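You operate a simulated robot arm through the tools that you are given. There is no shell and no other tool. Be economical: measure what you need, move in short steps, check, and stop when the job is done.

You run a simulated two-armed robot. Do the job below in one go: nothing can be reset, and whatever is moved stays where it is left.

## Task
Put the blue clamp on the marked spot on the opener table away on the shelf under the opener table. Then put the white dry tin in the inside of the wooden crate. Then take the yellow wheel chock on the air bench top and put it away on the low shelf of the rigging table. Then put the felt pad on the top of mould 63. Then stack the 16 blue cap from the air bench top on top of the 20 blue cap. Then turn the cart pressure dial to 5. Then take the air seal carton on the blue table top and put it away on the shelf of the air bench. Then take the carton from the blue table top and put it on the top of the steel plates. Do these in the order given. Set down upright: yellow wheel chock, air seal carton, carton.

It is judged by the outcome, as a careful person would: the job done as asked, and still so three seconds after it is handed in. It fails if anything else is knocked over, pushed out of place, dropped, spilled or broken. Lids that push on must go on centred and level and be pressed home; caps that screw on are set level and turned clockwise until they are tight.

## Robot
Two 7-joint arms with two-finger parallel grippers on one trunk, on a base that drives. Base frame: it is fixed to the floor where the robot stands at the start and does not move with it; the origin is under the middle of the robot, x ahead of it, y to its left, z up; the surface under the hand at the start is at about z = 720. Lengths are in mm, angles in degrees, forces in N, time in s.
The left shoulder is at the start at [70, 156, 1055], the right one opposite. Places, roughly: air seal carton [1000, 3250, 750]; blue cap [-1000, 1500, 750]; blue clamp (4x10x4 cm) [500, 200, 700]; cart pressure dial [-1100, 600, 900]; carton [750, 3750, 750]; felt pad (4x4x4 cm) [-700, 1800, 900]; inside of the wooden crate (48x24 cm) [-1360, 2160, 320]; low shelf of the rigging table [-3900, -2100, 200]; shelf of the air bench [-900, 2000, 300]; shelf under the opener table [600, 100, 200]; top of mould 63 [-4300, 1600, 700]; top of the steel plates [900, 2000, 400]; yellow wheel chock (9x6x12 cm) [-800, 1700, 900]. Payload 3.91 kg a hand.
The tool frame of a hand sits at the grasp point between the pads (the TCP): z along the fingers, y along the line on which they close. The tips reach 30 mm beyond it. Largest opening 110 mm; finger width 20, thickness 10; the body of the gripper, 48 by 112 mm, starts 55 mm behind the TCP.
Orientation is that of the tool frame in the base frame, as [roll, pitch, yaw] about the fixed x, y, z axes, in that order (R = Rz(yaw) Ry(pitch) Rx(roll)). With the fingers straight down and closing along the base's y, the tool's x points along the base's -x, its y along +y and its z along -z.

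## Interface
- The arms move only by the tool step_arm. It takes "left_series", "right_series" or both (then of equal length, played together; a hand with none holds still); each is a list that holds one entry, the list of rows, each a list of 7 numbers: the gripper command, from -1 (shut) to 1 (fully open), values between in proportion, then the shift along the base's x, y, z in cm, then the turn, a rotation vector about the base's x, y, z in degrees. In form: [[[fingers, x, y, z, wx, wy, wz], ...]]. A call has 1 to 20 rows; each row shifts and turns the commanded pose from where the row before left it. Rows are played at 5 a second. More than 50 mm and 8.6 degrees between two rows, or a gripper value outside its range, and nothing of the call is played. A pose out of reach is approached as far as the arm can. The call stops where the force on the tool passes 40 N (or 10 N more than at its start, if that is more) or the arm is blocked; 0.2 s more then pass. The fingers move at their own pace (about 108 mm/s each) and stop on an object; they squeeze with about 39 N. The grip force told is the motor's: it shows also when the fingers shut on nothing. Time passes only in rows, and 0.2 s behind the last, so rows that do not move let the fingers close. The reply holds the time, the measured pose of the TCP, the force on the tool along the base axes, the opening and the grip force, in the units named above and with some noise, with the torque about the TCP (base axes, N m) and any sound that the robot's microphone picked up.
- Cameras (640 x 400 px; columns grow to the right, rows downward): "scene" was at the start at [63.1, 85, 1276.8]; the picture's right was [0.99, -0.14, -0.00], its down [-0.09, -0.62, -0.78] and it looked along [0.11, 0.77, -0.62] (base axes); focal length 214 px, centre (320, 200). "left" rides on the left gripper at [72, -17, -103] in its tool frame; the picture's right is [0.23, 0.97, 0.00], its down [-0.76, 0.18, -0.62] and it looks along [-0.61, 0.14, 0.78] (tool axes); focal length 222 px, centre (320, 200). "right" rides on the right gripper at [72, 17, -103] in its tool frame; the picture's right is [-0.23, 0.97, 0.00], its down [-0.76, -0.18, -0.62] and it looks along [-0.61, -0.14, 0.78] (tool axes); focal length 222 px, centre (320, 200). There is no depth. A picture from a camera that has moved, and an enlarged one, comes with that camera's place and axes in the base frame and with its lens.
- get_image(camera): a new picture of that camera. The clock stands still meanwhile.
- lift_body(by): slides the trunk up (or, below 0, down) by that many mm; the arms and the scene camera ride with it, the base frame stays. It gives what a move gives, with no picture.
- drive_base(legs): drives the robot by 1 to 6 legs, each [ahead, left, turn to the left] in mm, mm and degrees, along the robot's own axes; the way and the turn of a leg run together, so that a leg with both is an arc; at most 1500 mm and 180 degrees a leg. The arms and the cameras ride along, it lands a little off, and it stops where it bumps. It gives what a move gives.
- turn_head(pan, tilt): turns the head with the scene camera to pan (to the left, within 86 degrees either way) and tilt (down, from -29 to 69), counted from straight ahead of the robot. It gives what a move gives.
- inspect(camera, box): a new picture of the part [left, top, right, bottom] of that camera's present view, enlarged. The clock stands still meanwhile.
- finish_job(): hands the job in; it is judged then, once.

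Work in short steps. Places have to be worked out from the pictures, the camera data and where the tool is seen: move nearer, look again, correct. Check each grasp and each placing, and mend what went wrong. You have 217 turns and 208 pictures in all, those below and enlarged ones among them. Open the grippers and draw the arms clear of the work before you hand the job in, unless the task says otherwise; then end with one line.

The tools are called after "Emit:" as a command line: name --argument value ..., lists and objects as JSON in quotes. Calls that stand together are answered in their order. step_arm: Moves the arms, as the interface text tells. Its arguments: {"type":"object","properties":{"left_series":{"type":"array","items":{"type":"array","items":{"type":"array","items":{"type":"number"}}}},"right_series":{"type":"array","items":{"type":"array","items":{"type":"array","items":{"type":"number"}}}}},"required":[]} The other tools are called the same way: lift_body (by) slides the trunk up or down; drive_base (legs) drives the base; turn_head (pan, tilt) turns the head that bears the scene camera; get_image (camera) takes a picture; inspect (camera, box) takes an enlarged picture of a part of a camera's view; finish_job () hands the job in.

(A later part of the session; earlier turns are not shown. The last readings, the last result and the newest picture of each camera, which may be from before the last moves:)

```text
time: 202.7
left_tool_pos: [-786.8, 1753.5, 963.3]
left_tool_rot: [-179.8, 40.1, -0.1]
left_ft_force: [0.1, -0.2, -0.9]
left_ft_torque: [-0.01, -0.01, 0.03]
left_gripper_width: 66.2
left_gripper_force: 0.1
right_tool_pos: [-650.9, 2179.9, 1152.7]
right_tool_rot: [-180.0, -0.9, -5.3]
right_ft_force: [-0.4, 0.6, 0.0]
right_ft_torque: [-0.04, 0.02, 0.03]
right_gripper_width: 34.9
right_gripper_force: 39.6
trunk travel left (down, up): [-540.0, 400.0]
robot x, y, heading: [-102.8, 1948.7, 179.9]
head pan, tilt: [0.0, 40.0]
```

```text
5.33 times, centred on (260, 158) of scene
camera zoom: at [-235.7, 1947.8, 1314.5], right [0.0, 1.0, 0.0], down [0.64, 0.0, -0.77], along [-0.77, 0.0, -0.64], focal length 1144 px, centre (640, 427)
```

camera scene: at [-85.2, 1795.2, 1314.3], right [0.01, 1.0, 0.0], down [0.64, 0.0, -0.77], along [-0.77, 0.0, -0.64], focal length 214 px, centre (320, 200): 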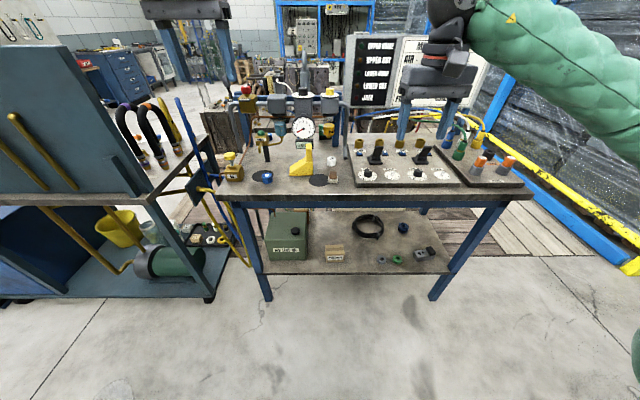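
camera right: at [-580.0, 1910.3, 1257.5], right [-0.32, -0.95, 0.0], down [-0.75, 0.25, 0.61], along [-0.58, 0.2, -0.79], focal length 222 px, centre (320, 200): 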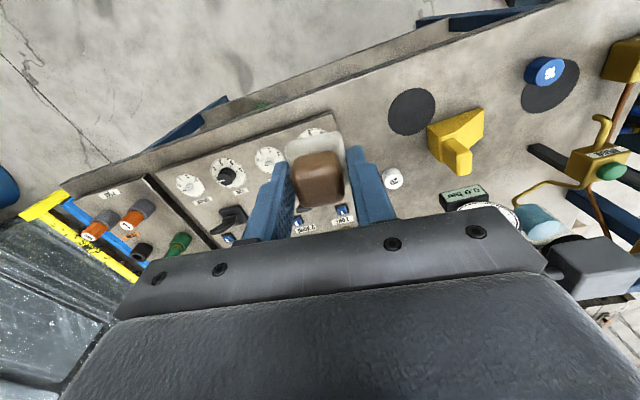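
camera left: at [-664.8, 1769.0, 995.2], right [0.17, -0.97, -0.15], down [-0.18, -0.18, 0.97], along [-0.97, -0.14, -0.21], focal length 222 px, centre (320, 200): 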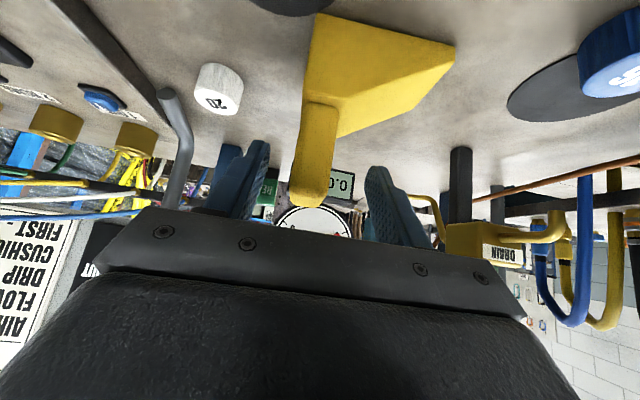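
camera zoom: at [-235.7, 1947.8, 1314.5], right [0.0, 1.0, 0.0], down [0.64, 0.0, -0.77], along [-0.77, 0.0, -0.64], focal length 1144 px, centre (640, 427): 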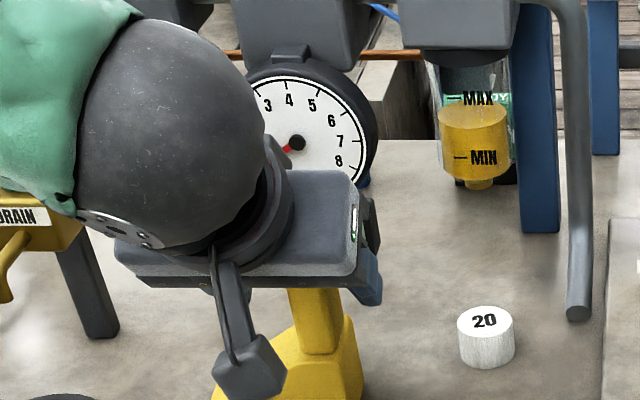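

Close on the post and lift.

Emit:
step_arm --left_series '[[[-1, 0, 0, 0, 0, 0, 0], [-1, 0, 0, 0, 0, 0, 0], [-1, 0, 0, 0, 0, 0, 0], [-1, 0, 0, 0, 0, 0, 0], [-1, 0, 0, 2, 0, 0, 0], [-1, 0, 0, 4, 0, 0, 0]]]'

Emit:
get_image --camera "left"

Emit:
inspect --camera "scene" --box '[200, 110, 320, 185]'

```text
time: 204.1
left_tool_pos: [-787.8, 1753.5, 1023.7]
left_tool_rot: [-179.8, 40.1, -0.2]
left_ft_force: [0.9, 0.5, -2.0]
left_ft_torque: [0.0, -0.02, 0.0]
left_gripper_width: 21.4
left_gripper_force: 39.4
right_tool_pos: [-649.5, 2179.6, 1153.7]
right_tool_rot: [179.9, -0.8, -5.4]
right_ft_force: [0.4, 0.9, -0.3]
right_ft_torque: [-0.02, 0.03, 0.02]
right_gripper_width: 34.7
right_gripper_force: 38.7
trunk travel left (down, up): [-540.0, 400.0]
robot x, y, heading: [-100.1, 1950.3, 179.8]
head pan, tilt: [0.0, 40.0]
```

```text
127 pictures are left
camera left: at [-666.0, 1768.6, 1055.4], right [0.17, -0.97, -0.15], down [-0.18, -0.18, 0.97], along [-0.97, -0.14, -0.21], focal length 222 px, centre (320, 200)
```

left: 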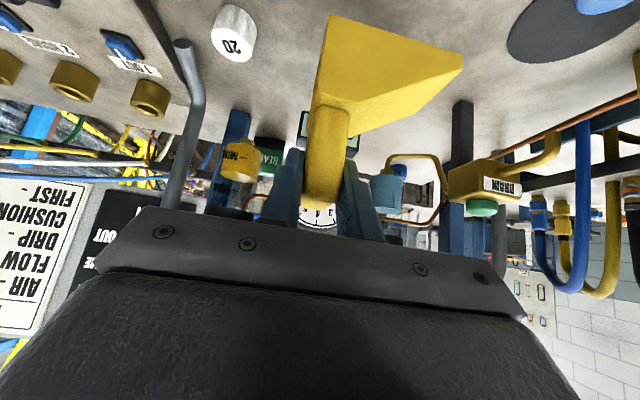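

```text
5.33 times, centred on (260, 148) of scene
camera zoom: at [-235.6, 1948.0, 1314.4], right [0.0, 1.0, 0.0], down [0.64, 0.0, -0.77], along [-0.77, 0.0, -0.64], focal length 1144 px, centre (640, 480)
```

zoom: 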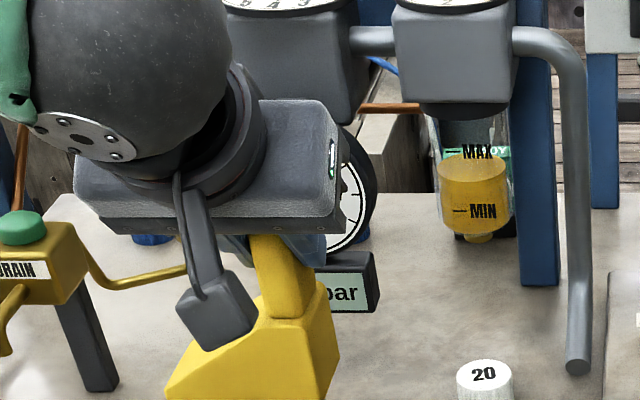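

Chock held (bottom ≈105 mm below TCP). Raise it, back away, turn to −y, and go down the aisle.

Emit:
step_arm --left_series '[[[-1, 0, 0, 4.5, 0, 0, 0], [-1, 0, 0, 4.5, 0, 0, 0], [-1, 0, 0, 4.5, 0, 0, 0]]]'

Emit:
drive_base --legs '[[-90, 0, 0], [0, 0, 90], [900, 0, 0]]'

Emit:
get_image --camera "scene"

```text
time: 204.9
left_tool_pos: [-788.0, 1752.3, 1159.4]
left_tool_rot: [-179.8, 40.1, -0.2]
left_ft_force: [0.0, -0.2, -1.5]
left_ft_torque: [0.04, 0.0, 0.03]
left_gripper_width: 21.7
left_gripper_force: 39.1
right_tool_pos: [-649.6, 2181.1, 1153.8]
right_tool_rot: [179.9, -0.7, -5.5]
right_ft_force: [0.3, 0.1, -1.2]
right_ft_torque: [0.01, 0.01, 0.02]
right_gripper_width: 34.8
right_gripper_force: 39.1
trunk travel left (down, up): [-540.0, 400.0]
robot x, y, heading: [-100.8, 1947.9, 179.9]
head pan, tilt: [0.0, 40.0]
```

```text
time: 211.9
left_tool_pos: [103.3, 920.8, 1163.2]
left_tool_rot: [-179.3, 40.6, 83.3]
left_ft_force: [1.0, 0.1, -1.7]
left_ft_torque: [0.03, 0.01, 0.03]
left_gripper_width: 21.6
left_gripper_force: 39.0
right_tool_pos: [-299.4, 1111.1, 1158.5]
right_tool_rot: [-179.3, 0.0, 78.7]
right_ft_force: [-0.9, 1.5, -0.9]
right_ft_torque: [-0.01, -0.02, -0.03]
right_gripper_width: 34.7
right_gripper_force: 38.6
trunk travel left (down, up): [-540.0, 400.0]
robot x, y, heading: [-19.0, 1619.4, -96.9]
head pan, tilt: [0.0, 40.0]
stopped in leg 3: the robot was blocked; the commanded pose is now the measured one
```

```text
125 pictures are left
camera scene: at [-22.9, 1492.1, 1315.8], right [-0.99, 0.12, 0.01], down [0.07, 0.63, -0.77], along [-0.1, -0.77, -0.64], focal length 214 px, centre (320, 200)
```

scene: 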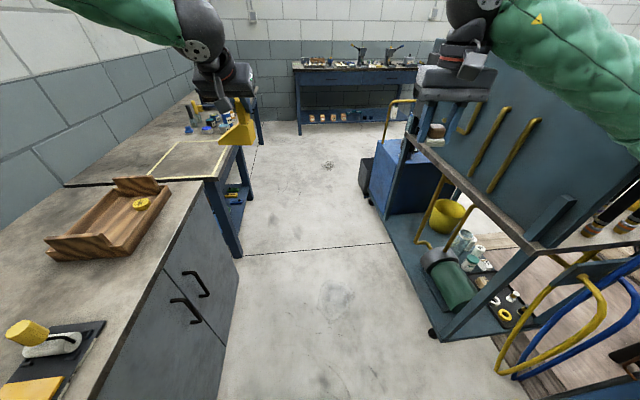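

The right elbow is catching the tool board. Back up, raise the trunk 350 mm so the arms clear it, and continue.

Emit:
drive_base --legs '[[-160, 30, 0]]'

Emit:
lift_body --by 350

Emit:
drive_base --legs '[[0, 0, 7], [1000, 0, 0]]'

Emit:
get_image --camera "scene"

```text
time: 213.3
left_tool_pos: [142.3, 1064.5, 1157.7]
left_tool_rot: [-179.9, 40.2, 83.0]
left_ft_force: [0.1, -0.6, -1.9]
left_ft_torque: [0.02, 0.02, -0.01]
left_gripper_width: 21.5
left_gripper_force: 39.0
right_tool_pos: [-261.8, 1254.9, 1152.3]
right_tool_rot: [-179.8, -0.6, 78.7]
right_ft_force: [0.4, 0.1, -0.1]
right_ft_torque: [0.0, -0.05, 0.01]
right_gripper_width: 35.0
right_gripper_force: 39.2
trunk travel left (down, up): [-540.0, 400.0]
robot x, y, heading: [26.8, 1770.1, -96.7]
head pan, tilt: [0.0, 40.0]
```

```text
time: 216.8
left_tool_pos: [142.3, 1061.8, 1508.1]
left_tool_rot: [-179.9, 40.0, 83.0]
left_ft_force: [-0.6, -0.3, -2.0]
left_ft_torque: [0.03, 0.03, 0.01]
left_gripper_width: 21.5
left_gripper_force: 38.9
right_tool_pos: [-260.3, 1253.8, 1501.9]
right_tool_rot: [-179.8, -0.8, 78.8]
right_ft_force: [-1.2, 0.1, -0.8]
right_ft_torque: [0.02, -0.03, 0.03]
right_gripper_width: 34.8
right_gripper_force: 39.0
trunk travel left (down, up): [-890.0, 50.0]
robot x, y, heading: [25.3, 1767.1, -97.1]
head pan, tilt: [0.0, 40.0]
```

```text
time: 222.5
left_tool_pos: [243.2, 96.4, 1508.2]
left_tool_rot: [-179.9, 40.2, 90.7]
left_ft_force: [-0.2, -0.9, -2.2]
left_ft_torque: [0.04, 0.05, 0.0]
left_gripper_width: 21.8
left_gripper_force: 38.9
right_tool_pos: [-181.2, 230.5, 1502.2]
right_tool_rot: [-179.8, -0.7, 86.4]
right_ft_force: [-0.1, -0.4, -1.0]
right_ft_torque: [0.01, 0.01, -0.01]
right_gripper_width: 34.7
right_gripper_force: 39.0
trunk travel left (down, up): [-890.0, 50.0]
robot x, y, heading: [40.6, 778.3, -89.4]
head pan, tilt: [0.0, 40.0]
```

```text
124 pictures are left
camera scene: at [40.0, 644.5, 1664.4], right [-1.0, -0.01, 0.0], down [-0.01, 0.64, -0.77], along [0.01, -0.77, -0.64], focal length 214 px, centre (320, 200)
```

scene: 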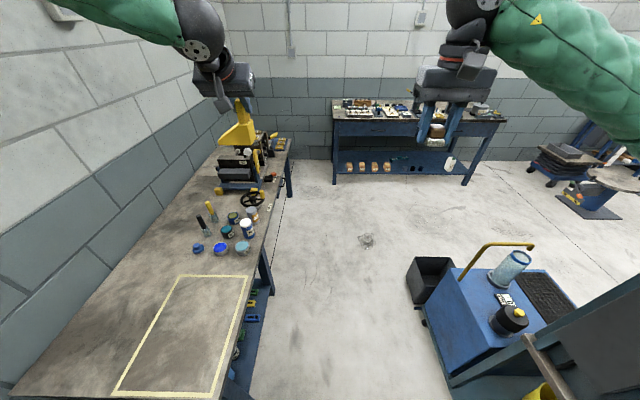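

Clear. Continue to y≈−800, then turn right to face −x.

Emit:
drive_base --legs '[[1500, 0, 0], [0, 0, -90]]'

Emit:
turn_head --pan 0 --tilt 25

Emit:
get_image --camera "scene"

```text
time: 233.8
left_tool_pos: [-641.6, -937.7, 1507.3]
left_tool_rot: [-180.0, 40.0, -0.1]
left_ft_force: [-0.5, 0.2, -2.9]
left_ft_torque: [0.03, 0.01, 0.0]
left_gripper_width: 21.8
left_gripper_force: 39.2
right_tool_pos: [-502.6, -514.5, 1501.9]
right_tool_rot: [-179.8, -0.9, -4.3]
right_ft_force: [-0.6, 0.1, -0.6]
right_ft_torque: [-0.01, -0.02, -0.01]
right_gripper_width: 34.8
right_gripper_force: 38.7
trunk travel left (down, up): [-890.0, 50.0]
robot x, y, heading: [43.0, -742.1, -179.7]
head pan, tilt: [0.0, 40.0]
```

```text
time: 234.6
left_tool_pos: [-641.8, -937.1, 1508.7]
left_tool_rot: [-180.0, 40.0, -0.1]
left_ft_force: [-0.4, 0.4, -2.1]
left_ft_torque: [0.05, -0.04, 0.01]
left_gripper_width: 21.6
left_gripper_force: 39.3
right_tool_pos: [-502.4, -513.4, 1501.0]
right_tool_rot: [-179.8, -0.8, -4.3]
right_ft_force: [-0.6, 0.1, -0.3]
right_ft_torque: [0.03, 0.0, -0.02]
right_gripper_width: 34.9
right_gripper_force: 38.9
trunk travel left (down, up): [-890.0, 50.0]
robot x, y, heading: [46.3, -740.9, -179.7]
head pan, tilt: [0.0, 25.0]
```

```text
123 pictures are left
camera scene: at [-97.4, -739.6, 1687.6], right [0.0, 1.0, 0.0], down [0.42, 0.0, -0.91], along [-0.91, 0.0, -0.42], focal length 214 px, centre (320, 200)
```

scene: 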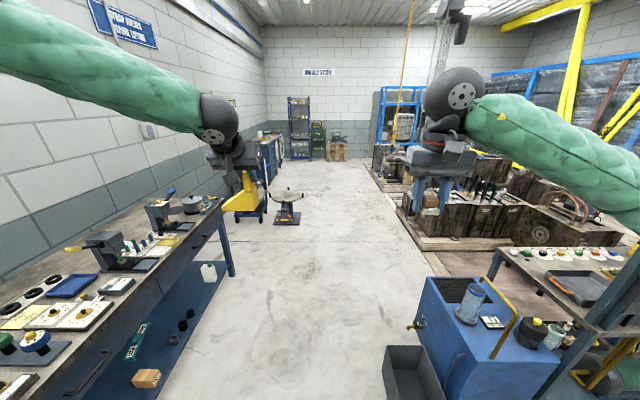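

The rigging table is the far blue one on the left. Drive ahead along the open floor.

Emit:
drive_base --legs '[[1500, 100, 0], [1400, 100, 0]]'

Emit:
turn_head --pan 40 --tilt 30

Emit:
get_image --camera "scene"

```text
refused: leg 1 is longer than a leg can be; nothing moved
```

```text
time: 235.6
left_tool_pos: [-640.4, -937.5, 1508.4]
left_tool_rot: [-179.9, 40.2, 0.0]
left_ft_force: [-0.3, 0.4, -3.0]
left_ft_torque: [0.06, -0.06, 0.0]
left_gripper_width: 21.8
left_gripper_force: 39.2
right_tool_pos: [-502.6, -512.8, 1501.2]
right_tool_rot: [-179.8, -0.8, -4.3]
right_ft_force: [0.4, 0.5, -0.8]
right_ft_torque: [0.02, -0.03, -0.01]
right_gripper_width: 34.8
right_gripper_force: 39.0
trunk travel left (down, up): [-890.0, 50.0]
robot x, y, heading: [46.0, -736.7, -179.7]
head pan, tilt: [40.0, 30.0]
```

```text
122 pictures are left
camera scene: at [-74.4, -797.8, 1679.7], right [-0.64, 0.76, 0.0], down [0.38, 0.32, -0.87], along [-0.66, -0.56, -0.5], focal length 214 px, centre (320, 200)
```

scene: 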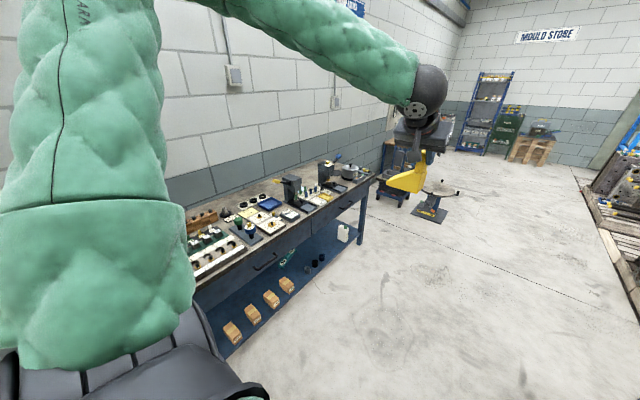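

Drive with shorter legs.

Emit:
drive_base --legs '[[1450, 0, 0], [1450, 0, 0]]'

Emit:
turn_head --pan 45 --tilt 35

Emit:
get_image --camera "scene"

```text
time: 249.6
left_tool_pos: [-3526.1, -899.2, 1507.9]
left_tool_rot: [-179.9, 40.1, -1.2]
left_ft_force: [1.0, 0.2, -1.8]
left_ft_torque: [0.06, 0.0, 0.0]
left_gripper_width: 21.7
left_gripper_force: 38.5
right_tool_pos: [-3382.2, -479.2, 1501.0]
right_tool_rot: [-179.8, -0.7, -5.3]
right_ft_force: [-0.1, -0.6, -0.6]
right_ft_torque: [-0.02, -0.02, 0.03]
right_gripper_width: 34.7
right_gripper_force: 39.0
trunk travel left (down, up): [-890.0, 50.0]
robot x, y, heading: [-2838.7, -712.5, 179.2]
head pan, tilt: [40.0, 30.0]
```

```text
time: 250.2
left_tool_pos: [-3527.2, -898.0, 1508.3]
left_tool_rot: [-179.9, 40.1, -1.0]
left_ft_force: [-0.6, 0.3, -1.9]
left_ft_torque: [0.07, -0.02, 0.04]
left_gripper_width: 22.0
left_gripper_force: 39.3
right_tool_pos: [-3381.7, -477.7, 1501.9]
right_tool_rot: [-179.9, -0.8, -5.2]
right_ft_force: [0.4, 0.8, -0.7]
right_ft_torque: [0.01, -0.04, -0.03]
right_gripper_width: 34.7
right_gripper_force: 38.7
trunk travel left (down, up): [-890.0, 50.0]
robot x, y, heading: [-2837.9, -711.1, 179.0]
head pan, tilt: [45.0, 35.0]
```

```text
121 pictures are left
camera scene: at [-2951.3, -773.5, 1671.9], right [-0.7, 0.72, 0.0], down [0.41, 0.4, -0.82], along [-0.59, -0.57, -0.57], focal length 214 px, centre (320, 200)
```

scene: 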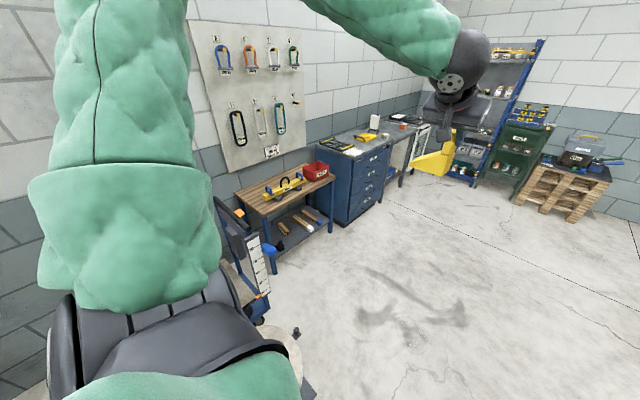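

The rigging table is the wooden-topped one under the shackle board. Drive ahead and turn to face it.

Emit:
drive_base --legs '[[1100, 0, 0], [0, 0, 91]]'

Emit:
turn_head --pan 0 --tilt 45

Emit:
get_image --camera "scene"

```text
time: 259.7
left_tool_pos: [-3723.3, -1391.5, 1506.6]
left_tool_rot: [-179.8, 40.0, 90.6]
left_ft_force: [0.4, 0.2, -2.8]
left_ft_torque: [-0.01, 0.0, 0.0]
left_gripper_width: 21.7
left_gripper_force: 39.0
right_tool_pos: [-4147.8, -1257.7, 1502.1]
right_tool_rot: [-179.7, -0.8, 86.4]
right_ft_force: [-1.0, 0.3, 0.6]
right_ft_torque: [-0.02, -0.01, 0.0]
right_gripper_width: 34.7
right_gripper_force: 38.8
trunk travel left (down, up): [-890.0, 50.0]
robot x, y, heading: [-3928.9, -702.2, -89.3]
head pan, tilt: [45.0, 35.0]
```

```text
time: 260.8
left_tool_pos: [-3722.8, -1391.0, 1508.5]
left_tool_rot: [-179.9, 39.9, 90.7]
left_ft_force: [-0.1, 0.5, -2.0]
left_ft_torque: [0.03, 0.06, -0.03]
left_gripper_width: 21.7
left_gripper_force: 39.2
right_tool_pos: [-4147.5, -1256.3, 1502.2]
right_tool_rot: [-179.8, -0.7, 86.3]
right_ft_force: [-0.2, -0.2, -0.5]
right_ft_torque: [-0.01, 0.0, 0.0]
right_gripper_width: 34.8
right_gripper_force: 39.4
trunk travel left (down, up): [-890.0, 50.0]
robot x, y, heading: [-3930.4, -705.2, -89.2]
head pan, tilt: [0.0, 45.0]
```

```text
120 pictures are left
camera scene: at [-3926.4, -839.2, 1657.1], right [-1.0, -0.02, 0.0], down [-0.01, 0.71, -0.71], along [0.01, -0.71, -0.71], focal length 214 px, centre (320, 200)
```

scene: 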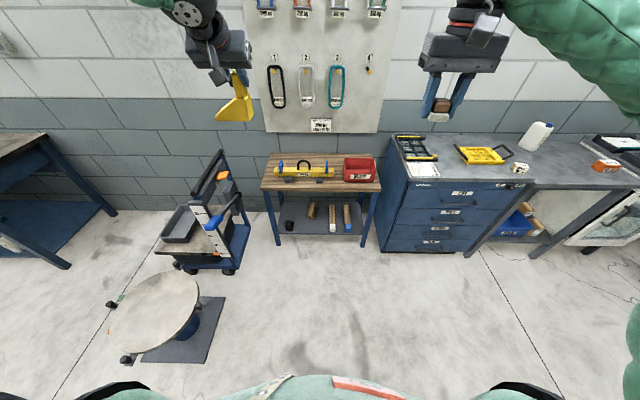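

Inspect the low shelf.

Emit:
inspect --camera "scene" --box '[255, 145, 385, 250]'

```text
3.81 times, centred on (320, 198) of scene
camera zoom: at [-3926.4, -839.2, 1657.1], right [-1.0, -0.02, 0.0], down [-0.01, 0.71, -0.71], along [0.01, -0.71, -0.71], focal length 817 px, centre (320, 210)
```

zoom: 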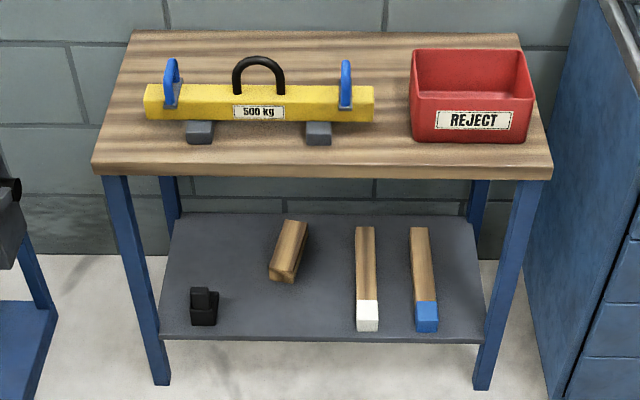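

Free area at front of shelf near (−3830,−2010). Drive closer staying clear of the table, raise the right hand, then lower the trunk.

Emit:
drive_base --legs '[[390, -125, -0.8]]'

Emit:
step_arm --right_series '[[[-1, 0, 2, 4, 0, 0, 0], [-1, 0, 2, 4, 0, 0, 0], [-1, 0, 1, 4, 0, 0, 0], [-1, 0, 0, 4, 0, 0, 0]]]'

Emit:
lift_body --by -400

Emit:
lift_body --by -390

Emit:
turn_head --pan 8 --tilt 35

Emit:
get_image --camera "scene"

Emit:
get_image --camera "left"

```text
time: 263.3
left_tool_pos: [-3855.5, -1784.4, 1509.0]
left_tool_rot: [-180.0, 40.1, 89.7]
left_ft_force: [-0.1, 0.2, -2.0]
left_ft_torque: [0.04, 0.03, 0.0]
left_gripper_width: 21.7
left_gripper_force: 39.1
right_tool_pos: [-4277.9, -1644.3, 1503.3]
right_tool_rot: [-179.7, -0.7, 85.6]
right_ft_force: [-0.3, -0.6, -0.4]
right_ft_torque: [-0.01, -0.03, -0.06]
right_gripper_width: 34.8
right_gripper_force: 39.3
trunk travel left (down, up): [-890.0, 50.0]
robot x, y, heading: [-4051.4, -1095.2, -90.0]
head pan, tilt: [0.0, 45.0]
```

```text
time: 264.3
left_tool_pos: [-3854.1, -1784.3, 1507.9]
left_tool_rot: [-179.9, 40.1, 89.7]
left_ft_force: [-0.4, -0.2, -1.8]
left_ft_torque: [0.01, 0.02, -0.01]
left_gripper_width: 21.6
left_gripper_force: 38.8
right_tool_pos: [-4276.7, -1593.9, 1661.7]
right_tool_rot: [-179.8, -0.6, 85.5]
right_ft_force: [-0.3, 1.0, 0.4]
right_ft_torque: [0.0, -0.01, -0.03]
right_gripper_width: 34.7
right_gripper_force: 38.9
trunk travel left (down, up): [-890.0, 50.0]
robot x, y, heading: [-4053.2, -1098.1, -90.2]
head pan, tilt: [0.0, 45.0]
```

```text
time: 268.1
left_tool_pos: [-3855.8, -1784.6, 1108.0]
left_tool_rot: [-179.8, 40.1, 89.6]
left_ft_force: [-0.3, -0.6, -1.8]
left_ft_torque: [0.04, 0.07, 0.01]
left_gripper_width: 21.7
left_gripper_force: 38.5
right_tool_pos: [-4278.0, -1596.0, 1259.8]
right_tool_rot: [-179.8, -0.7, 85.5]
right_ft_force: [0.0, 0.8, 0.1]
right_ft_torque: [0.01, -0.01, 0.04]
right_gripper_width: 34.6
right_gripper_force: 39.3
trunk travel left (down, up): [-490.0, 450.0]
robot x, y, heading: [-4050.3, -1093.9, -90.0]
head pan, tilt: [0.0, 45.0]
```

```text
time: 271.9
left_tool_pos: [-3854.3, -1785.3, 718.4]
left_tool_rot: [-179.9, 40.1, 89.8]
left_ft_force: [0.2, -0.4, -2.7]
left_ft_torque: [0.03, 0.04, -0.05]
left_gripper_width: 21.7
left_gripper_force: 39.0
right_tool_pos: [-4278.7, -1595.4, 871.1]
right_tool_rot: [-179.8, -0.7, 85.5]
right_ft_force: [-0.2, -0.9, -0.6]
right_ft_torque: [0.03, 0.03, -0.02]
right_gripper_width: 34.7
right_gripper_force: 38.8
trunk travel left (down, up): [-100.0, 840.0]
robot x, y, heading: [-4048.2, -1098.9, -90.3]
head pan, tilt: [0.0, 45.0]
```

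```text
time: 272.6
left_tool_pos: [-3856.0, -1785.1, 718.7]
left_tool_rot: [-179.9, 40.1, 89.8]
left_ft_force: [-0.4, -0.6, -1.9]
left_ft_torque: [0.03, 0.0, 0.0]
left_gripper_width: 21.8
left_gripper_force: 38.9
right_tool_pos: [-4278.6, -1595.8, 869.2]
right_tool_rot: [-179.8, -0.8, 85.5]
right_ft_force: [-0.2, -0.2, -0.1]
right_ft_torque: [-0.02, 0.02, -0.04]
right_gripper_width: 34.8
right_gripper_force: 39.1
trunk travel left (down, up): [-100.0, 840.0]
robot x, y, heading: [-4050.7, -1100.7, -90.1]
head pan, tilt: [8.0, 35.0]
```

```text
118 pictures are left
camera scene: at [-4038.2, -1236.2, 881.8], right [-0.99, -0.14, 0.0], down [-0.08, 0.57, -0.82], along [0.11, -0.81, -0.57], focal length 214 px, centre (320, 200)
```

scene: 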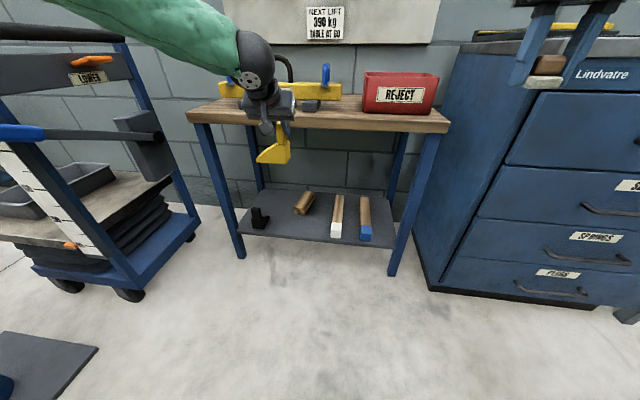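

```text
117 pictures are left
camera left: at [-3871.6, -1663.8, 749.9], right [0.97, 0.17, -0.15], down [0.18, -0.18, 0.97], along [0.14, -0.97, -0.21], focal length 222 px, centre (320, 200)
```

left: 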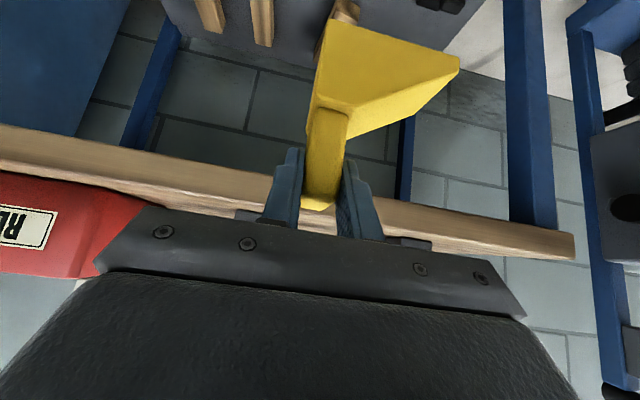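

Shelf z≈165, legs' front y≈−1905. Lower the arm in front of the table first.

Emit:
lift_body --by -60

Emit:
step_arm --left_series '[[[-1, 0.4, 0, -4.7, 0, 0, 0], [-1, 0.4, 0, -4.7, 0, 0, 0], [-1, 0.4, 0, -4.7, 0, 0, 0], [-1, 0.4, 0, -4.7, 0, 0, 0], [-1, 0.4, 0, -4.7, 0, 0, 0], [-1, 0, 0, -4.7, 0, 0, 0], [-1, 0, 0, -4.7, 0, 0, 0]]]'

Emit:
get_image --camera "scene"

```text
time: 273.6
left_tool_pos: [-3856.5, -1784.1, 660.2]
left_tool_rot: [-179.8, 40.1, 89.7]
left_ft_force: [0.5, 0.7, -1.7]
left_ft_torque: [0.02, 0.08, 0.0]
left_gripper_width: 21.7
left_gripper_force: 39.1
right_tool_pos: [-4278.6, -1594.0, 810.4]
right_tool_rot: [-179.8, -0.6, 85.5]
right_ft_force: [0.3, -0.4, -0.7]
right_ft_torque: [0.01, -0.03, -0.02]
right_gripper_width: 34.6
right_gripper_force: 38.7
trunk travel left (down, up): [-40.0, 900.0]
robot x, y, heading: [-4048.3, -1098.6, -90.1]
head pan, tilt: [8.0, 35.0]
```

```text
time: 275.2
left_tool_pos: [-3834.0, -1784.9, 325.7]
left_tool_rot: [-179.9, 40.0, 89.8]
left_ft_force: [-0.3, -0.9, -1.6]
left_ft_torque: [0.01, 0.03, 0.0]
left_gripper_width: 21.8
left_gripper_force: 39.4
right_tool_pos: [-4277.6, -1595.8, 809.8]
right_tool_rot: [-179.9, -0.9, 85.5]
right_ft_force: [-0.2, -0.1, -0.5]
right_ft_torque: [0.0, 0.02, 0.0]
right_gripper_width: 34.7
right_gripper_force: 38.9
trunk travel left (down, up): [-40.0, 900.0]
robot x, y, heading: [-4048.8, -1101.0, -89.8]
head pan, tilt: [8.0, 35.0]
```

```text
116 pictures are left
camera scene: at [-4038.1, -1236.2, 821.9], right [-0.99, -0.14, 0.0], down [-0.08, 0.57, -0.82], along [0.11, -0.81, -0.57], focal length 214 px, centre (320, 200)
```

scene: 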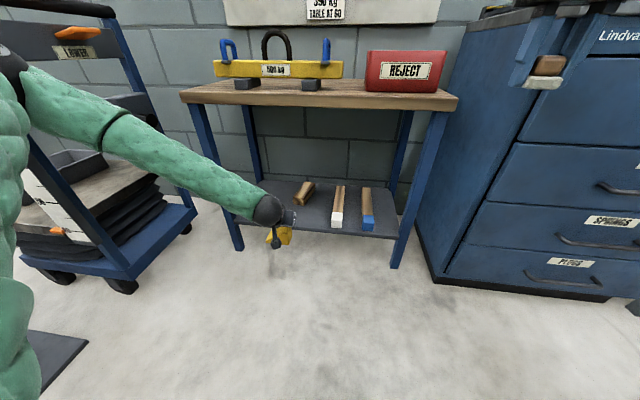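

Drive forward 222 mm to bring the chock over the shelf.

Emit:
drive_base --legs '[[222, 0, 0]]'

Emit:
get_image --camera "scene"

Emit:
get_image --camera "left"

```text
time: 276.8
left_tool_pos: [-3840.1, -1980.2, 327.5]
left_tool_rot: [-179.9, 40.2, 89.4]
left_ft_force: [0.3, 0.4, -2.8]
left_ft_torque: [0.0, 0.03, 0.01]
left_gripper_width: 21.7
left_gripper_force: 39.0
right_tool_pos: [-4281.1, -1779.6, 818.3]
right_tool_rot: [-179.9, 0.5, 85.6]
right_ft_force: [0.8, 0.5, -0.4]
right_ft_torque: [0.01, 0.01, 0.03]
right_gripper_width: 34.8
right_gripper_force: 39.2
trunk travel left (down, up): [-40.0, 900.0]
robot x, y, heading: [-4055.2, -1294.0, -90.6]
head pan, tilt: [8.0, 35.0]
stopped in leg 1: the robot was blocked; the commanded pose is now the measured one
```

```text
115 pictures are left
camera scene: at [-4038.3, -1429.9, 822.5], right [-0.99, -0.13, 0.0], down [-0.08, 0.57, -0.82], along [0.11, -0.81, -0.57], focal length 214 px, centre (320, 200)
```

scene: 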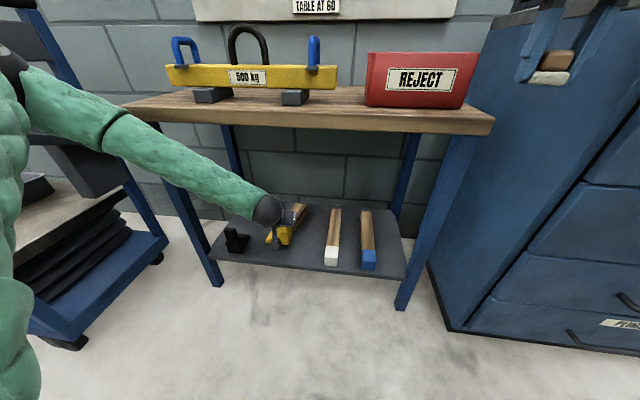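

```text
114 pictures are left
camera left: at [-3854.6, -1859.4, 360.5], right [0.98, 0.16, -0.15], down [0.18, -0.18, 0.97], along [0.13, -0.97, -0.21], focal length 222 px, centre (320, 200)
```

left: 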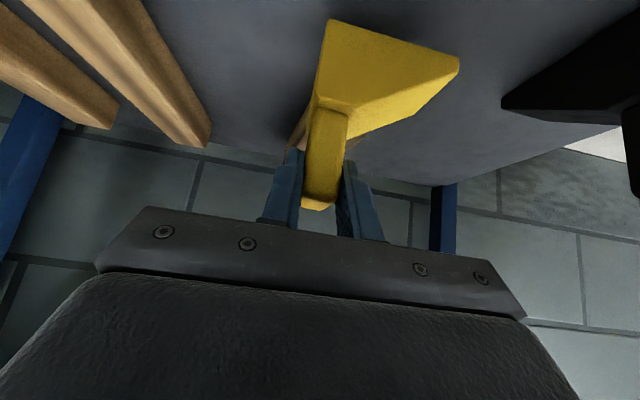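

Blocked slightly early, but the chock is over the shelf at y≈−1985. Back 8 mm to relieve, then lower gently.

Emit:
drive_base --legs '[[-8, 0, 0]]'

Emit:
step_arm --left_series '[[[-1, 0, -0.4, -1.5, 0, 0, 0], [-1, 0, -0.4, -1.5, 0, 0, 0], [-1, 0, 0, -0.8, 0, 0, 0], [-1, 0, 0, -0.5, 0, 0, 0], [-1, 0, 0, -0.5, 0, 0, 0], [-1, 0, 0, -0.5, 0, 0, 0]]]'

Emit:
inspect --camera "scene" --box '[190, 170, 430, 320]'

```text
time: 277.6
left_tool_pos: [-3838.6, -1973.3, 326.6]
left_tool_rot: [-179.9, 39.9, 89.3]
left_ft_force: [0.0, -1.0, -2.7]
left_ft_torque: [0.02, 0.05, 0.0]
left_gripper_width: 21.8
left_gripper_force: 39.2
right_tool_pos: [-4281.7, -1775.4, 814.6]
right_tool_rot: [-180.0, -0.1, 85.5]
right_ft_force: [0.5, -0.6, -1.3]
right_ft_torque: [-0.01, -0.02, 0.0]
right_gripper_width: 34.6
right_gripper_force: 38.9
trunk travel left (down, up): [-40.0, 900.0]
robot x, y, heading: [-4050.8, -1284.7, -90.4]
head pan, tilt: [8.0, 35.0]
```

```text
time: 278.2
left_tool_pos: [-3838.7, -1977.6, 302.5]
left_tool_rot: [179.9, 40.2, 89.3]
left_ft_force: [1.9, 5.7, 7.8]
left_ft_torque: [0.21, 0.0, 0.01]
left_gripper_width: 21.9
left_gripper_force: 39.2
right_tool_pos: [-4281.5, -1775.3, 814.0]
right_tool_rot: [-180.0, -0.1, 85.6]
right_ft_force: [-0.5, -0.4, -0.1]
right_ft_torque: [0.04, -0.03, 0.0]
right_gripper_width: 34.7
right_gripper_force: 38.9
trunk travel left (down, up): [-40.0, 900.0]
robot x, y, heading: [-4054.3, -1285.0, -90.5]
head pan, tilt: [8.0, 35.0]
stopped in row 3 (left hand): the force on the tool passed its limit at 47 N (the readings are from after the stop); the commanded pose is now the measured one
```

```text
2.67 times, centred on (310, 245) of scene
camera zoom: at [-4039.1, -1423.9, 822.2], right [-0.99, -0.13, 0.0], down [-0.08, 0.57, -0.82], along [0.11, -0.81, -0.57], focal length 572 px, centre (347, 80)
```

zoom: 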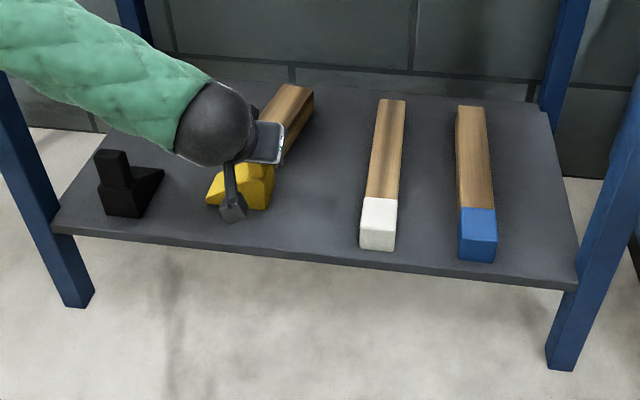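

Chock rests on the shelf (z≈197). Open and retreat along the tool axis.

Emit:
step_arm --left_series '[[[-0.2, 0, 0, 0, 0, 0, 0], [-0.2, 0, 0, 0, 0, 0, 0], [-0.2, 0, 0, 0, 0, 0, 0], [-0.2, 0, 2.5, 2.9, 0, 0, 0], [-0.2, 0, 2.5, 2.9, 0, 0, 0], [-0.2, 0, 3, 2.5, 0, 0, 0]]]'

Emit:
get_image --camera "left"

Emit:
inspect --camera "scene" --box '[190, 170, 430, 320]'

```text
time: 279.6
left_tool_pos: [-3841.5, -1900.1, 383.3]
left_tool_rot: [179.9, 40.2, 89.4]
left_ft_force: [-0.5, -0.2, 0.8]
left_ft_torque: [0.02, -0.01, -0.03]
left_gripper_width: 43.9
left_gripper_force: 0.0
right_tool_pos: [-4282.2, -1776.1, 813.6]
right_tool_rot: [-179.9, 0.0, 85.4]
right_ft_force: [0.2, -0.2, 0.0]
right_ft_torque: [0.01, -0.03, -0.01]
right_gripper_width: 34.9
right_gripper_force: 38.7
trunk travel left (down, up): [-40.0, 900.0]
robot x, y, heading: [-4053.3, -1285.0, -90.6]
head pan, tilt: [8.0, 35.0]
```

```text
112 pictures are left
camera left: at [-3856.0, -1777.9, 415.9], right [0.98, 0.16, -0.15], down [0.18, -0.18, 0.97], along [0.13, -0.97, -0.21], focal length 222 px, centre (320, 200)
```

left: 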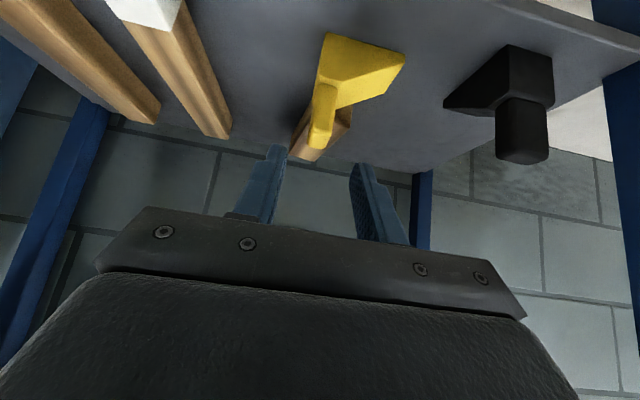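

```text
2.67 times, centred on (310, 245) of scene
camera zoom: at [-4039.2, -1424.5, 821.8], right [-0.99, -0.13, 0.0], down [-0.08, 0.57, -0.82], along [0.11, -0.81, -0.57], focal length 572 px, centre (347, 80)
```

zoom: 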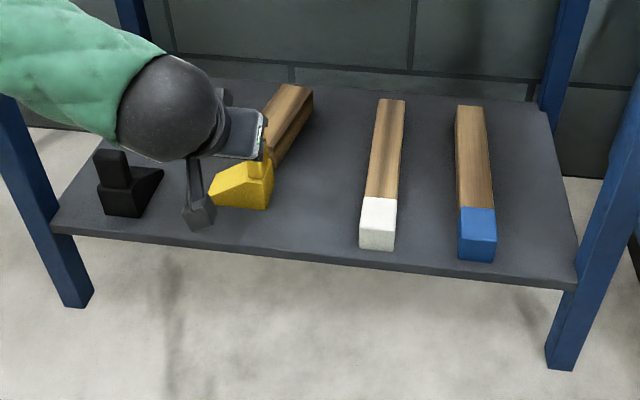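

Chock stands upright. Back out, raise the trunk, untilt the left hand, then turn around toward the moulds (+y).

Emit:
drive_base --legs '[[-380, 0, 0]]'

Emit:
lift_body --by 400

Emit:
lift_body --by 150

Emit:
step_arm --left_series '[[[-0.2, 0, 0, 4.5, 6.6, 0, 0], [-0.2, 0, 0, 4.5, 6.6, 0, 0], [-0.2, 0, 0, 4.5, 6.6, 0, 0], [-0.2, 0, 0.5, 4.5, 6.6, 0, 0], [-0.2, 0, 0.5, 4.5, 6.6, 0, 0], [-0.2, 0, 0.5, 4.5, 6.6, 0, 0], [-0.2, 0, 0.5, 4.5, 0, 0, 0]]]'

Emit:
drive_base --legs '[[0, 0, 180]]'

Emit:
turn_head --pan 0 --tilt 25

Emit:
get_image --camera "scene"

```text
time: 282.0
left_tool_pos: [-3836.5, -1523.1, 384.2]
left_tool_rot: [180.0, 40.1, 89.4]
left_ft_force: [0.1, 0.5, 0.8]
left_ft_torque: [0.0, -0.05, 0.02]
left_gripper_width: 44.1
left_gripper_force: 0.1
right_tool_pos: [-4279.5, -1400.2, 813.7]
right_tool_rot: [-179.9, 0.0, 85.6]
right_ft_force: [0.2, -0.2, -0.3]
right_ft_torque: [0.03, 0.02, 0.0]
right_gripper_width: 34.8
right_gripper_force: 38.6
trunk travel left (down, up): [-40.0, 900.0]
robot x, y, heading: [-4045.1, -907.8, -90.3]
head pan, tilt: [8.0, 35.0]
```

```text
time: 285.8
left_tool_pos: [-3837.5, -1522.4, 782.4]
left_tool_rot: [-180.0, 40.1, 89.3]
left_ft_force: [0.1, 0.3, 0.4]
left_ft_torque: [0.0, -0.01, 0.02]
left_gripper_width: 43.8
left_gripper_force: 0.1
right_tool_pos: [-4278.2, -1399.9, 1213.1]
right_tool_rot: [-179.9, 0.0, 85.6]
right_ft_force: [0.4, 0.0, -1.1]
right_ft_torque: [-0.01, 0.0, -0.02]
right_gripper_width: 34.6
right_gripper_force: 39.0
trunk travel left (down, up): [-440.0, 500.0]
robot x, y, heading: [-4047.8, -909.6, -90.2]
head pan, tilt: [8.0, 35.0]
```

```text
time: 287.6
left_tool_pos: [-3838.2, -1522.8, 933.7]
left_tool_rot: [180.0, 40.1, 89.4]
left_ft_force: [0.5, -0.1, 0.2]
left_ft_torque: [-0.02, 0.03, 0.04]
left_gripper_width: 43.6
left_gripper_force: 0.0
right_tool_pos: [-4278.9, -1398.5, 1364.1]
right_tool_rot: [-179.9, 0.0, 85.6]
right_ft_force: [0.1, -0.5, -0.3]
right_ft_torque: [-0.01, -0.01, 0.01]
right_gripper_width: 35.0
right_gripper_force: 39.2
trunk travel left (down, up): [-590.0, 350.0]
robot x, y, heading: [-4046.7, -904.2, -90.5]
head pan, tilt: [8.0, 35.0]
```

```text
time: 289.1
left_tool_pos: [-3837.0, -1499.9, 1250.6]
left_tool_rot: [-179.7, 0.5, 89.5]
left_ft_force: [-0.4, 0.6, 0.6]
left_ft_torque: [-0.01, 0.02, -0.03]
left_gripper_width: 44.3
left_gripper_force: 0.0
right_tool_pos: [-4279.7, -1397.3, 1363.6]
right_tool_rot: [-179.9, 0.1, 85.6]
right_ft_force: [0.2, -0.1, -0.3]
right_ft_torque: [-0.04, -0.05, 0.02]
right_gripper_width: 34.8
right_gripper_force: 39.3
trunk travel left (down, up): [-590.0, 350.0]
robot x, y, heading: [-4051.5, -911.1, -90.2]
head pan, tilt: [8.0, 35.0]
```

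```text
time: 296.9
left_tool_pos: [-4267.8, -319.7, 1248.6]
left_tool_rot: [-179.6, 0.5, -89.9]
left_ft_force: [-0.4, 1.0, -0.8]
left_ft_torque: [0.01, 0.0, 0.0]
left_gripper_width: 44.2
left_gripper_force: 0.1
right_tool_pos: [-3823.4, -417.4, 1362.9]
right_tool_rot: [-179.9, 0.0, -93.7]
right_ft_force: [-0.3, -1.0, -0.5]
right_ft_torque: [0.0, 0.0, -0.02]
right_gripper_width: 34.7
right_gripper_force: 38.6
trunk travel left (down, up): [-590.0, 350.0]
robot x, y, heading: [-4046.1, -907.0, 90.1]
head pan, tilt: [8.0, 35.0]
```

```text
time: 297.6
left_tool_pos: [-4268.5, -319.8, 1249.0]
left_tool_rot: [-179.7, 0.6, -89.8]
left_ft_force: [-0.1, 0.1, 0.3]
left_ft_torque: [0.01, -0.04, -0.01]
left_gripper_width: 44.2
left_gripper_force: 0.0
right_tool_pos: [-3824.2, -418.1, 1363.1]
right_tool_rot: [-179.9, 0.1, -93.7]
right_ft_force: [0.1, 0.0, 0.2]
right_ft_torque: [0.02, -0.01, 0.03]
right_gripper_width: 34.8
right_gripper_force: 38.6
trunk travel left (down, up): [-590.0, 350.0]
robot x, y, heading: [-4048.1, -912.0, 90.6]
head pan, tilt: [0.0, 25.0]
```

```text
110 pictures are left
camera scene: at [-4048.8, -767.4, 1387.6], right [1.0, 0.01, 0.0], down [0.0, -0.42, -0.91], along [-0.01, 0.91, -0.42], focal length 214 px, centre (320, 200)
```

scene: 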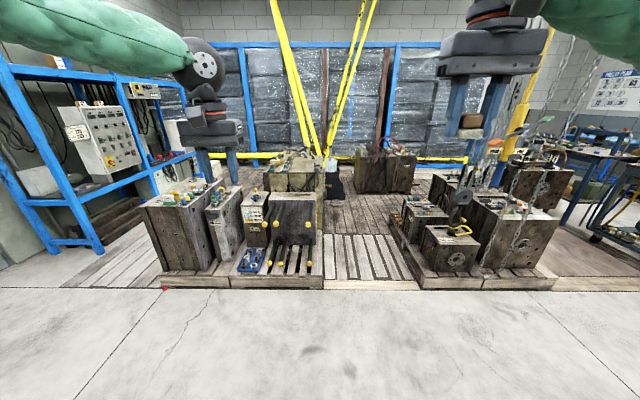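

Inspect the moulds for number 63 (expected near col 300, row 168).

Emit:
inspect --camera "scene" --box '[130, 120, 450, 300]'

Emit:
inspect --camera "scene" --box '[240, 130, 360, 205]'

```text
2.00 times, centred on (290, 210) of scene
camera zoom: at [-4048.8, -767.4, 1387.6], right [1.0, 0.01, 0.0], down [0.0, -0.42, -0.91], along [-0.01, 0.91, -0.42], focal length 429 px, centre (380, 180)
```

zoom: 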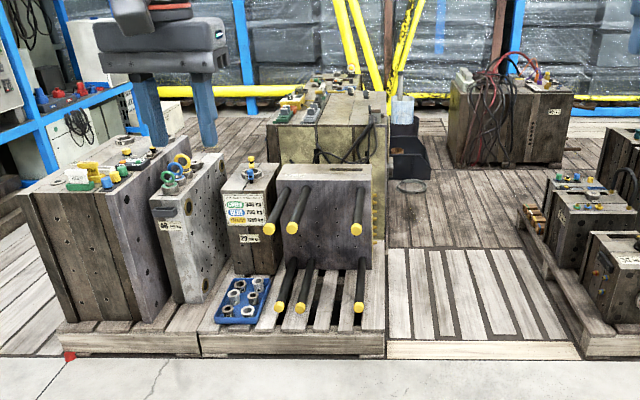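

```text
5.33 times, centred on (300, 168) of scene
camera zoom: at [-4048.8, -767.4, 1387.6], right [1.0, 0.01, 0.0], down [0.0, -0.42, -0.91], along [-0.01, 0.91, -0.42], focal length 1144 px, centre (427, 373)
```

zoom: 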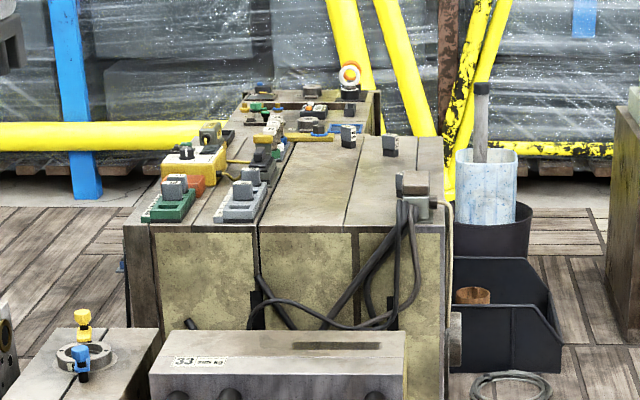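

Check whether the pale slatted area ahead is a raised pallet.

Emit:
inspect --camera "scene" --box '[310, 220, 440, 300]'

Emit:
turn_head --pan -45 --tilt 20

Emit:
get_image --camera "scene"

```text
4.92 times, centred on (375, 260) of scene
camera zoom: at [-4048.8, -767.4, 1387.6], right [1.0, 0.01, 0.0], down [0.0, -0.42, -0.91], along [-0.01, 0.91, -0.42], focal length 1056 px, centre (49, -95)
```

zoom: 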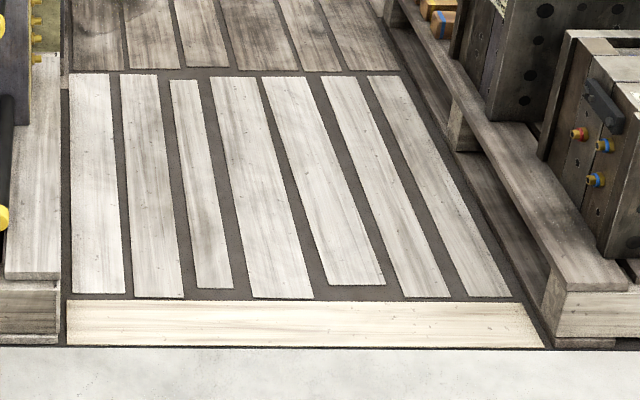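

```text
time: 298.8
left_tool_pos: [-4268.4, -320.7, 1250.6]
left_tool_rot: [-179.6, 0.5, -89.8]
left_ft_force: [-0.4, -0.5, 1.0]
left_ft_torque: [-0.01, 0.01, -0.02]
left_gripper_width: 44.2
left_gripper_force: 0.1
right_tool_pos: [-3824.4, -416.4, 1362.9]
right_tool_rot: [-179.9, -0.1, -93.6]
right_ft_force: [0.8, -0.6, 0.9]
right_ft_torque: [0.03, 0.0, 0.01]
right_gripper_width: 34.6
right_gripper_force: 39.5
trunk travel left (down, up): [-590.0, 350.0]
robot x, y, heading: [-4048.3, -909.4, 90.2]
head pan, tilt: [-45.0, 20.0]
```

```text
106 pictures are left
camera scene: at [-3982.8, -793.2, 1395.7], right [0.71, -0.7, 0.0], down [-0.24, -0.24, -0.94], along [0.66, 0.67, -0.34], focal length 214 px, centre (320, 200)
```

scene: 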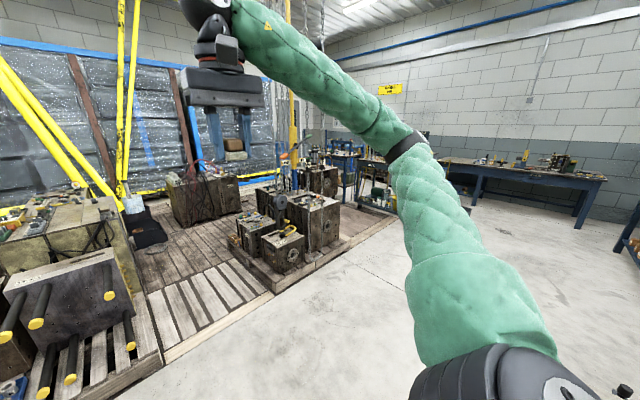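

The slats are flush floor: a corridor x≈−4030…−3213 between pallets. Go up it at x≈−3620.

Emit:
drive_base --legs '[[0, -428, 0], [1300, 0, 0]]'

Emit:
turn_head --pan 25 --tilt 35

Emit:
get_image --camera "scene"

```text
time: 305.2
left_tool_pos: [-3683.8, 468.2, 1243.4]
left_tool_rot: [-178.5, 1.7, -110.2]
left_ft_force: [1.3, -1.9, 1.2]
left_ft_torque: [0.15, 0.14, -0.05]
left_gripper_width: 44.0
left_gripper_force: 0.0
right_tool_pos: [-3270.6, 300.6, 1266.1]
right_tool_rot: [-173.8, -2.8, -106.9]
right_ft_force: [-1.7, -2.9, -1.3]
right_ft_torque: [0.21, -0.12, -0.01]
right_gripper_width: 35.0
right_gripper_force: 38.7
trunk travel left (down, up): [-590.0, 350.0]
robot x, y, heading: [-3622.2, -169.8, 74.7]
head pan, tilt: [-45.0, 20.0]
stopped in leg 2: the robot was blocked; the commanded pose is now the measured one
```

```text
time: 306.6
left_tool_pos: [-3637.4, 464.2, 1246.8]
left_tool_rot: [-178.5, 1.9, -112.1]
left_ft_force: [0.6, 0.3, -0.3]
left_ft_torque: [-0.01, 0.03, -0.01]
left_gripper_width: 44.0
left_gripper_force: 0.1
right_tool_pos: [-3255.8, 291.6, 1250.2]
right_tool_rot: [-172.1, -3.7, -106.2]
right_ft_force: [-0.6, 0.5, -1.5]
right_ft_torque: [-0.02, 0.04, -0.04]
right_gripper_width: 34.7
right_gripper_force: 39.4
trunk travel left (down, up): [-590.0, 350.0]
robot x, y, heading: [-3589.4, -164.7, 73.0]
head pan, tilt: [25.0, 35.0]
```

```text
105 pictures are left
camera scene: at [-3657.3, -240.9, 1397.7], right [0.99, 0.13, 0.07], down [0.13, -0.44, -0.89], along [-0.09, 0.89, -0.45], focal length 214 px, centre (320, 200)
```

scene: 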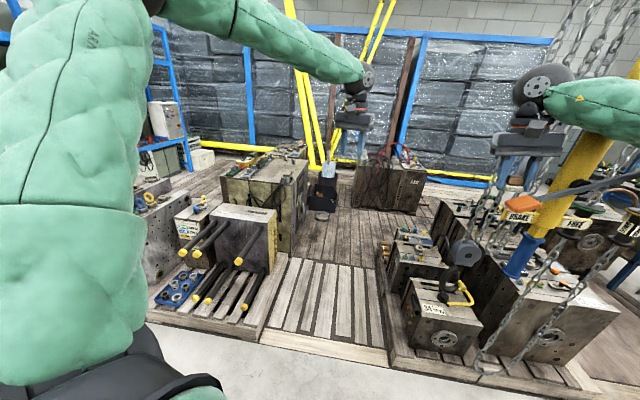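

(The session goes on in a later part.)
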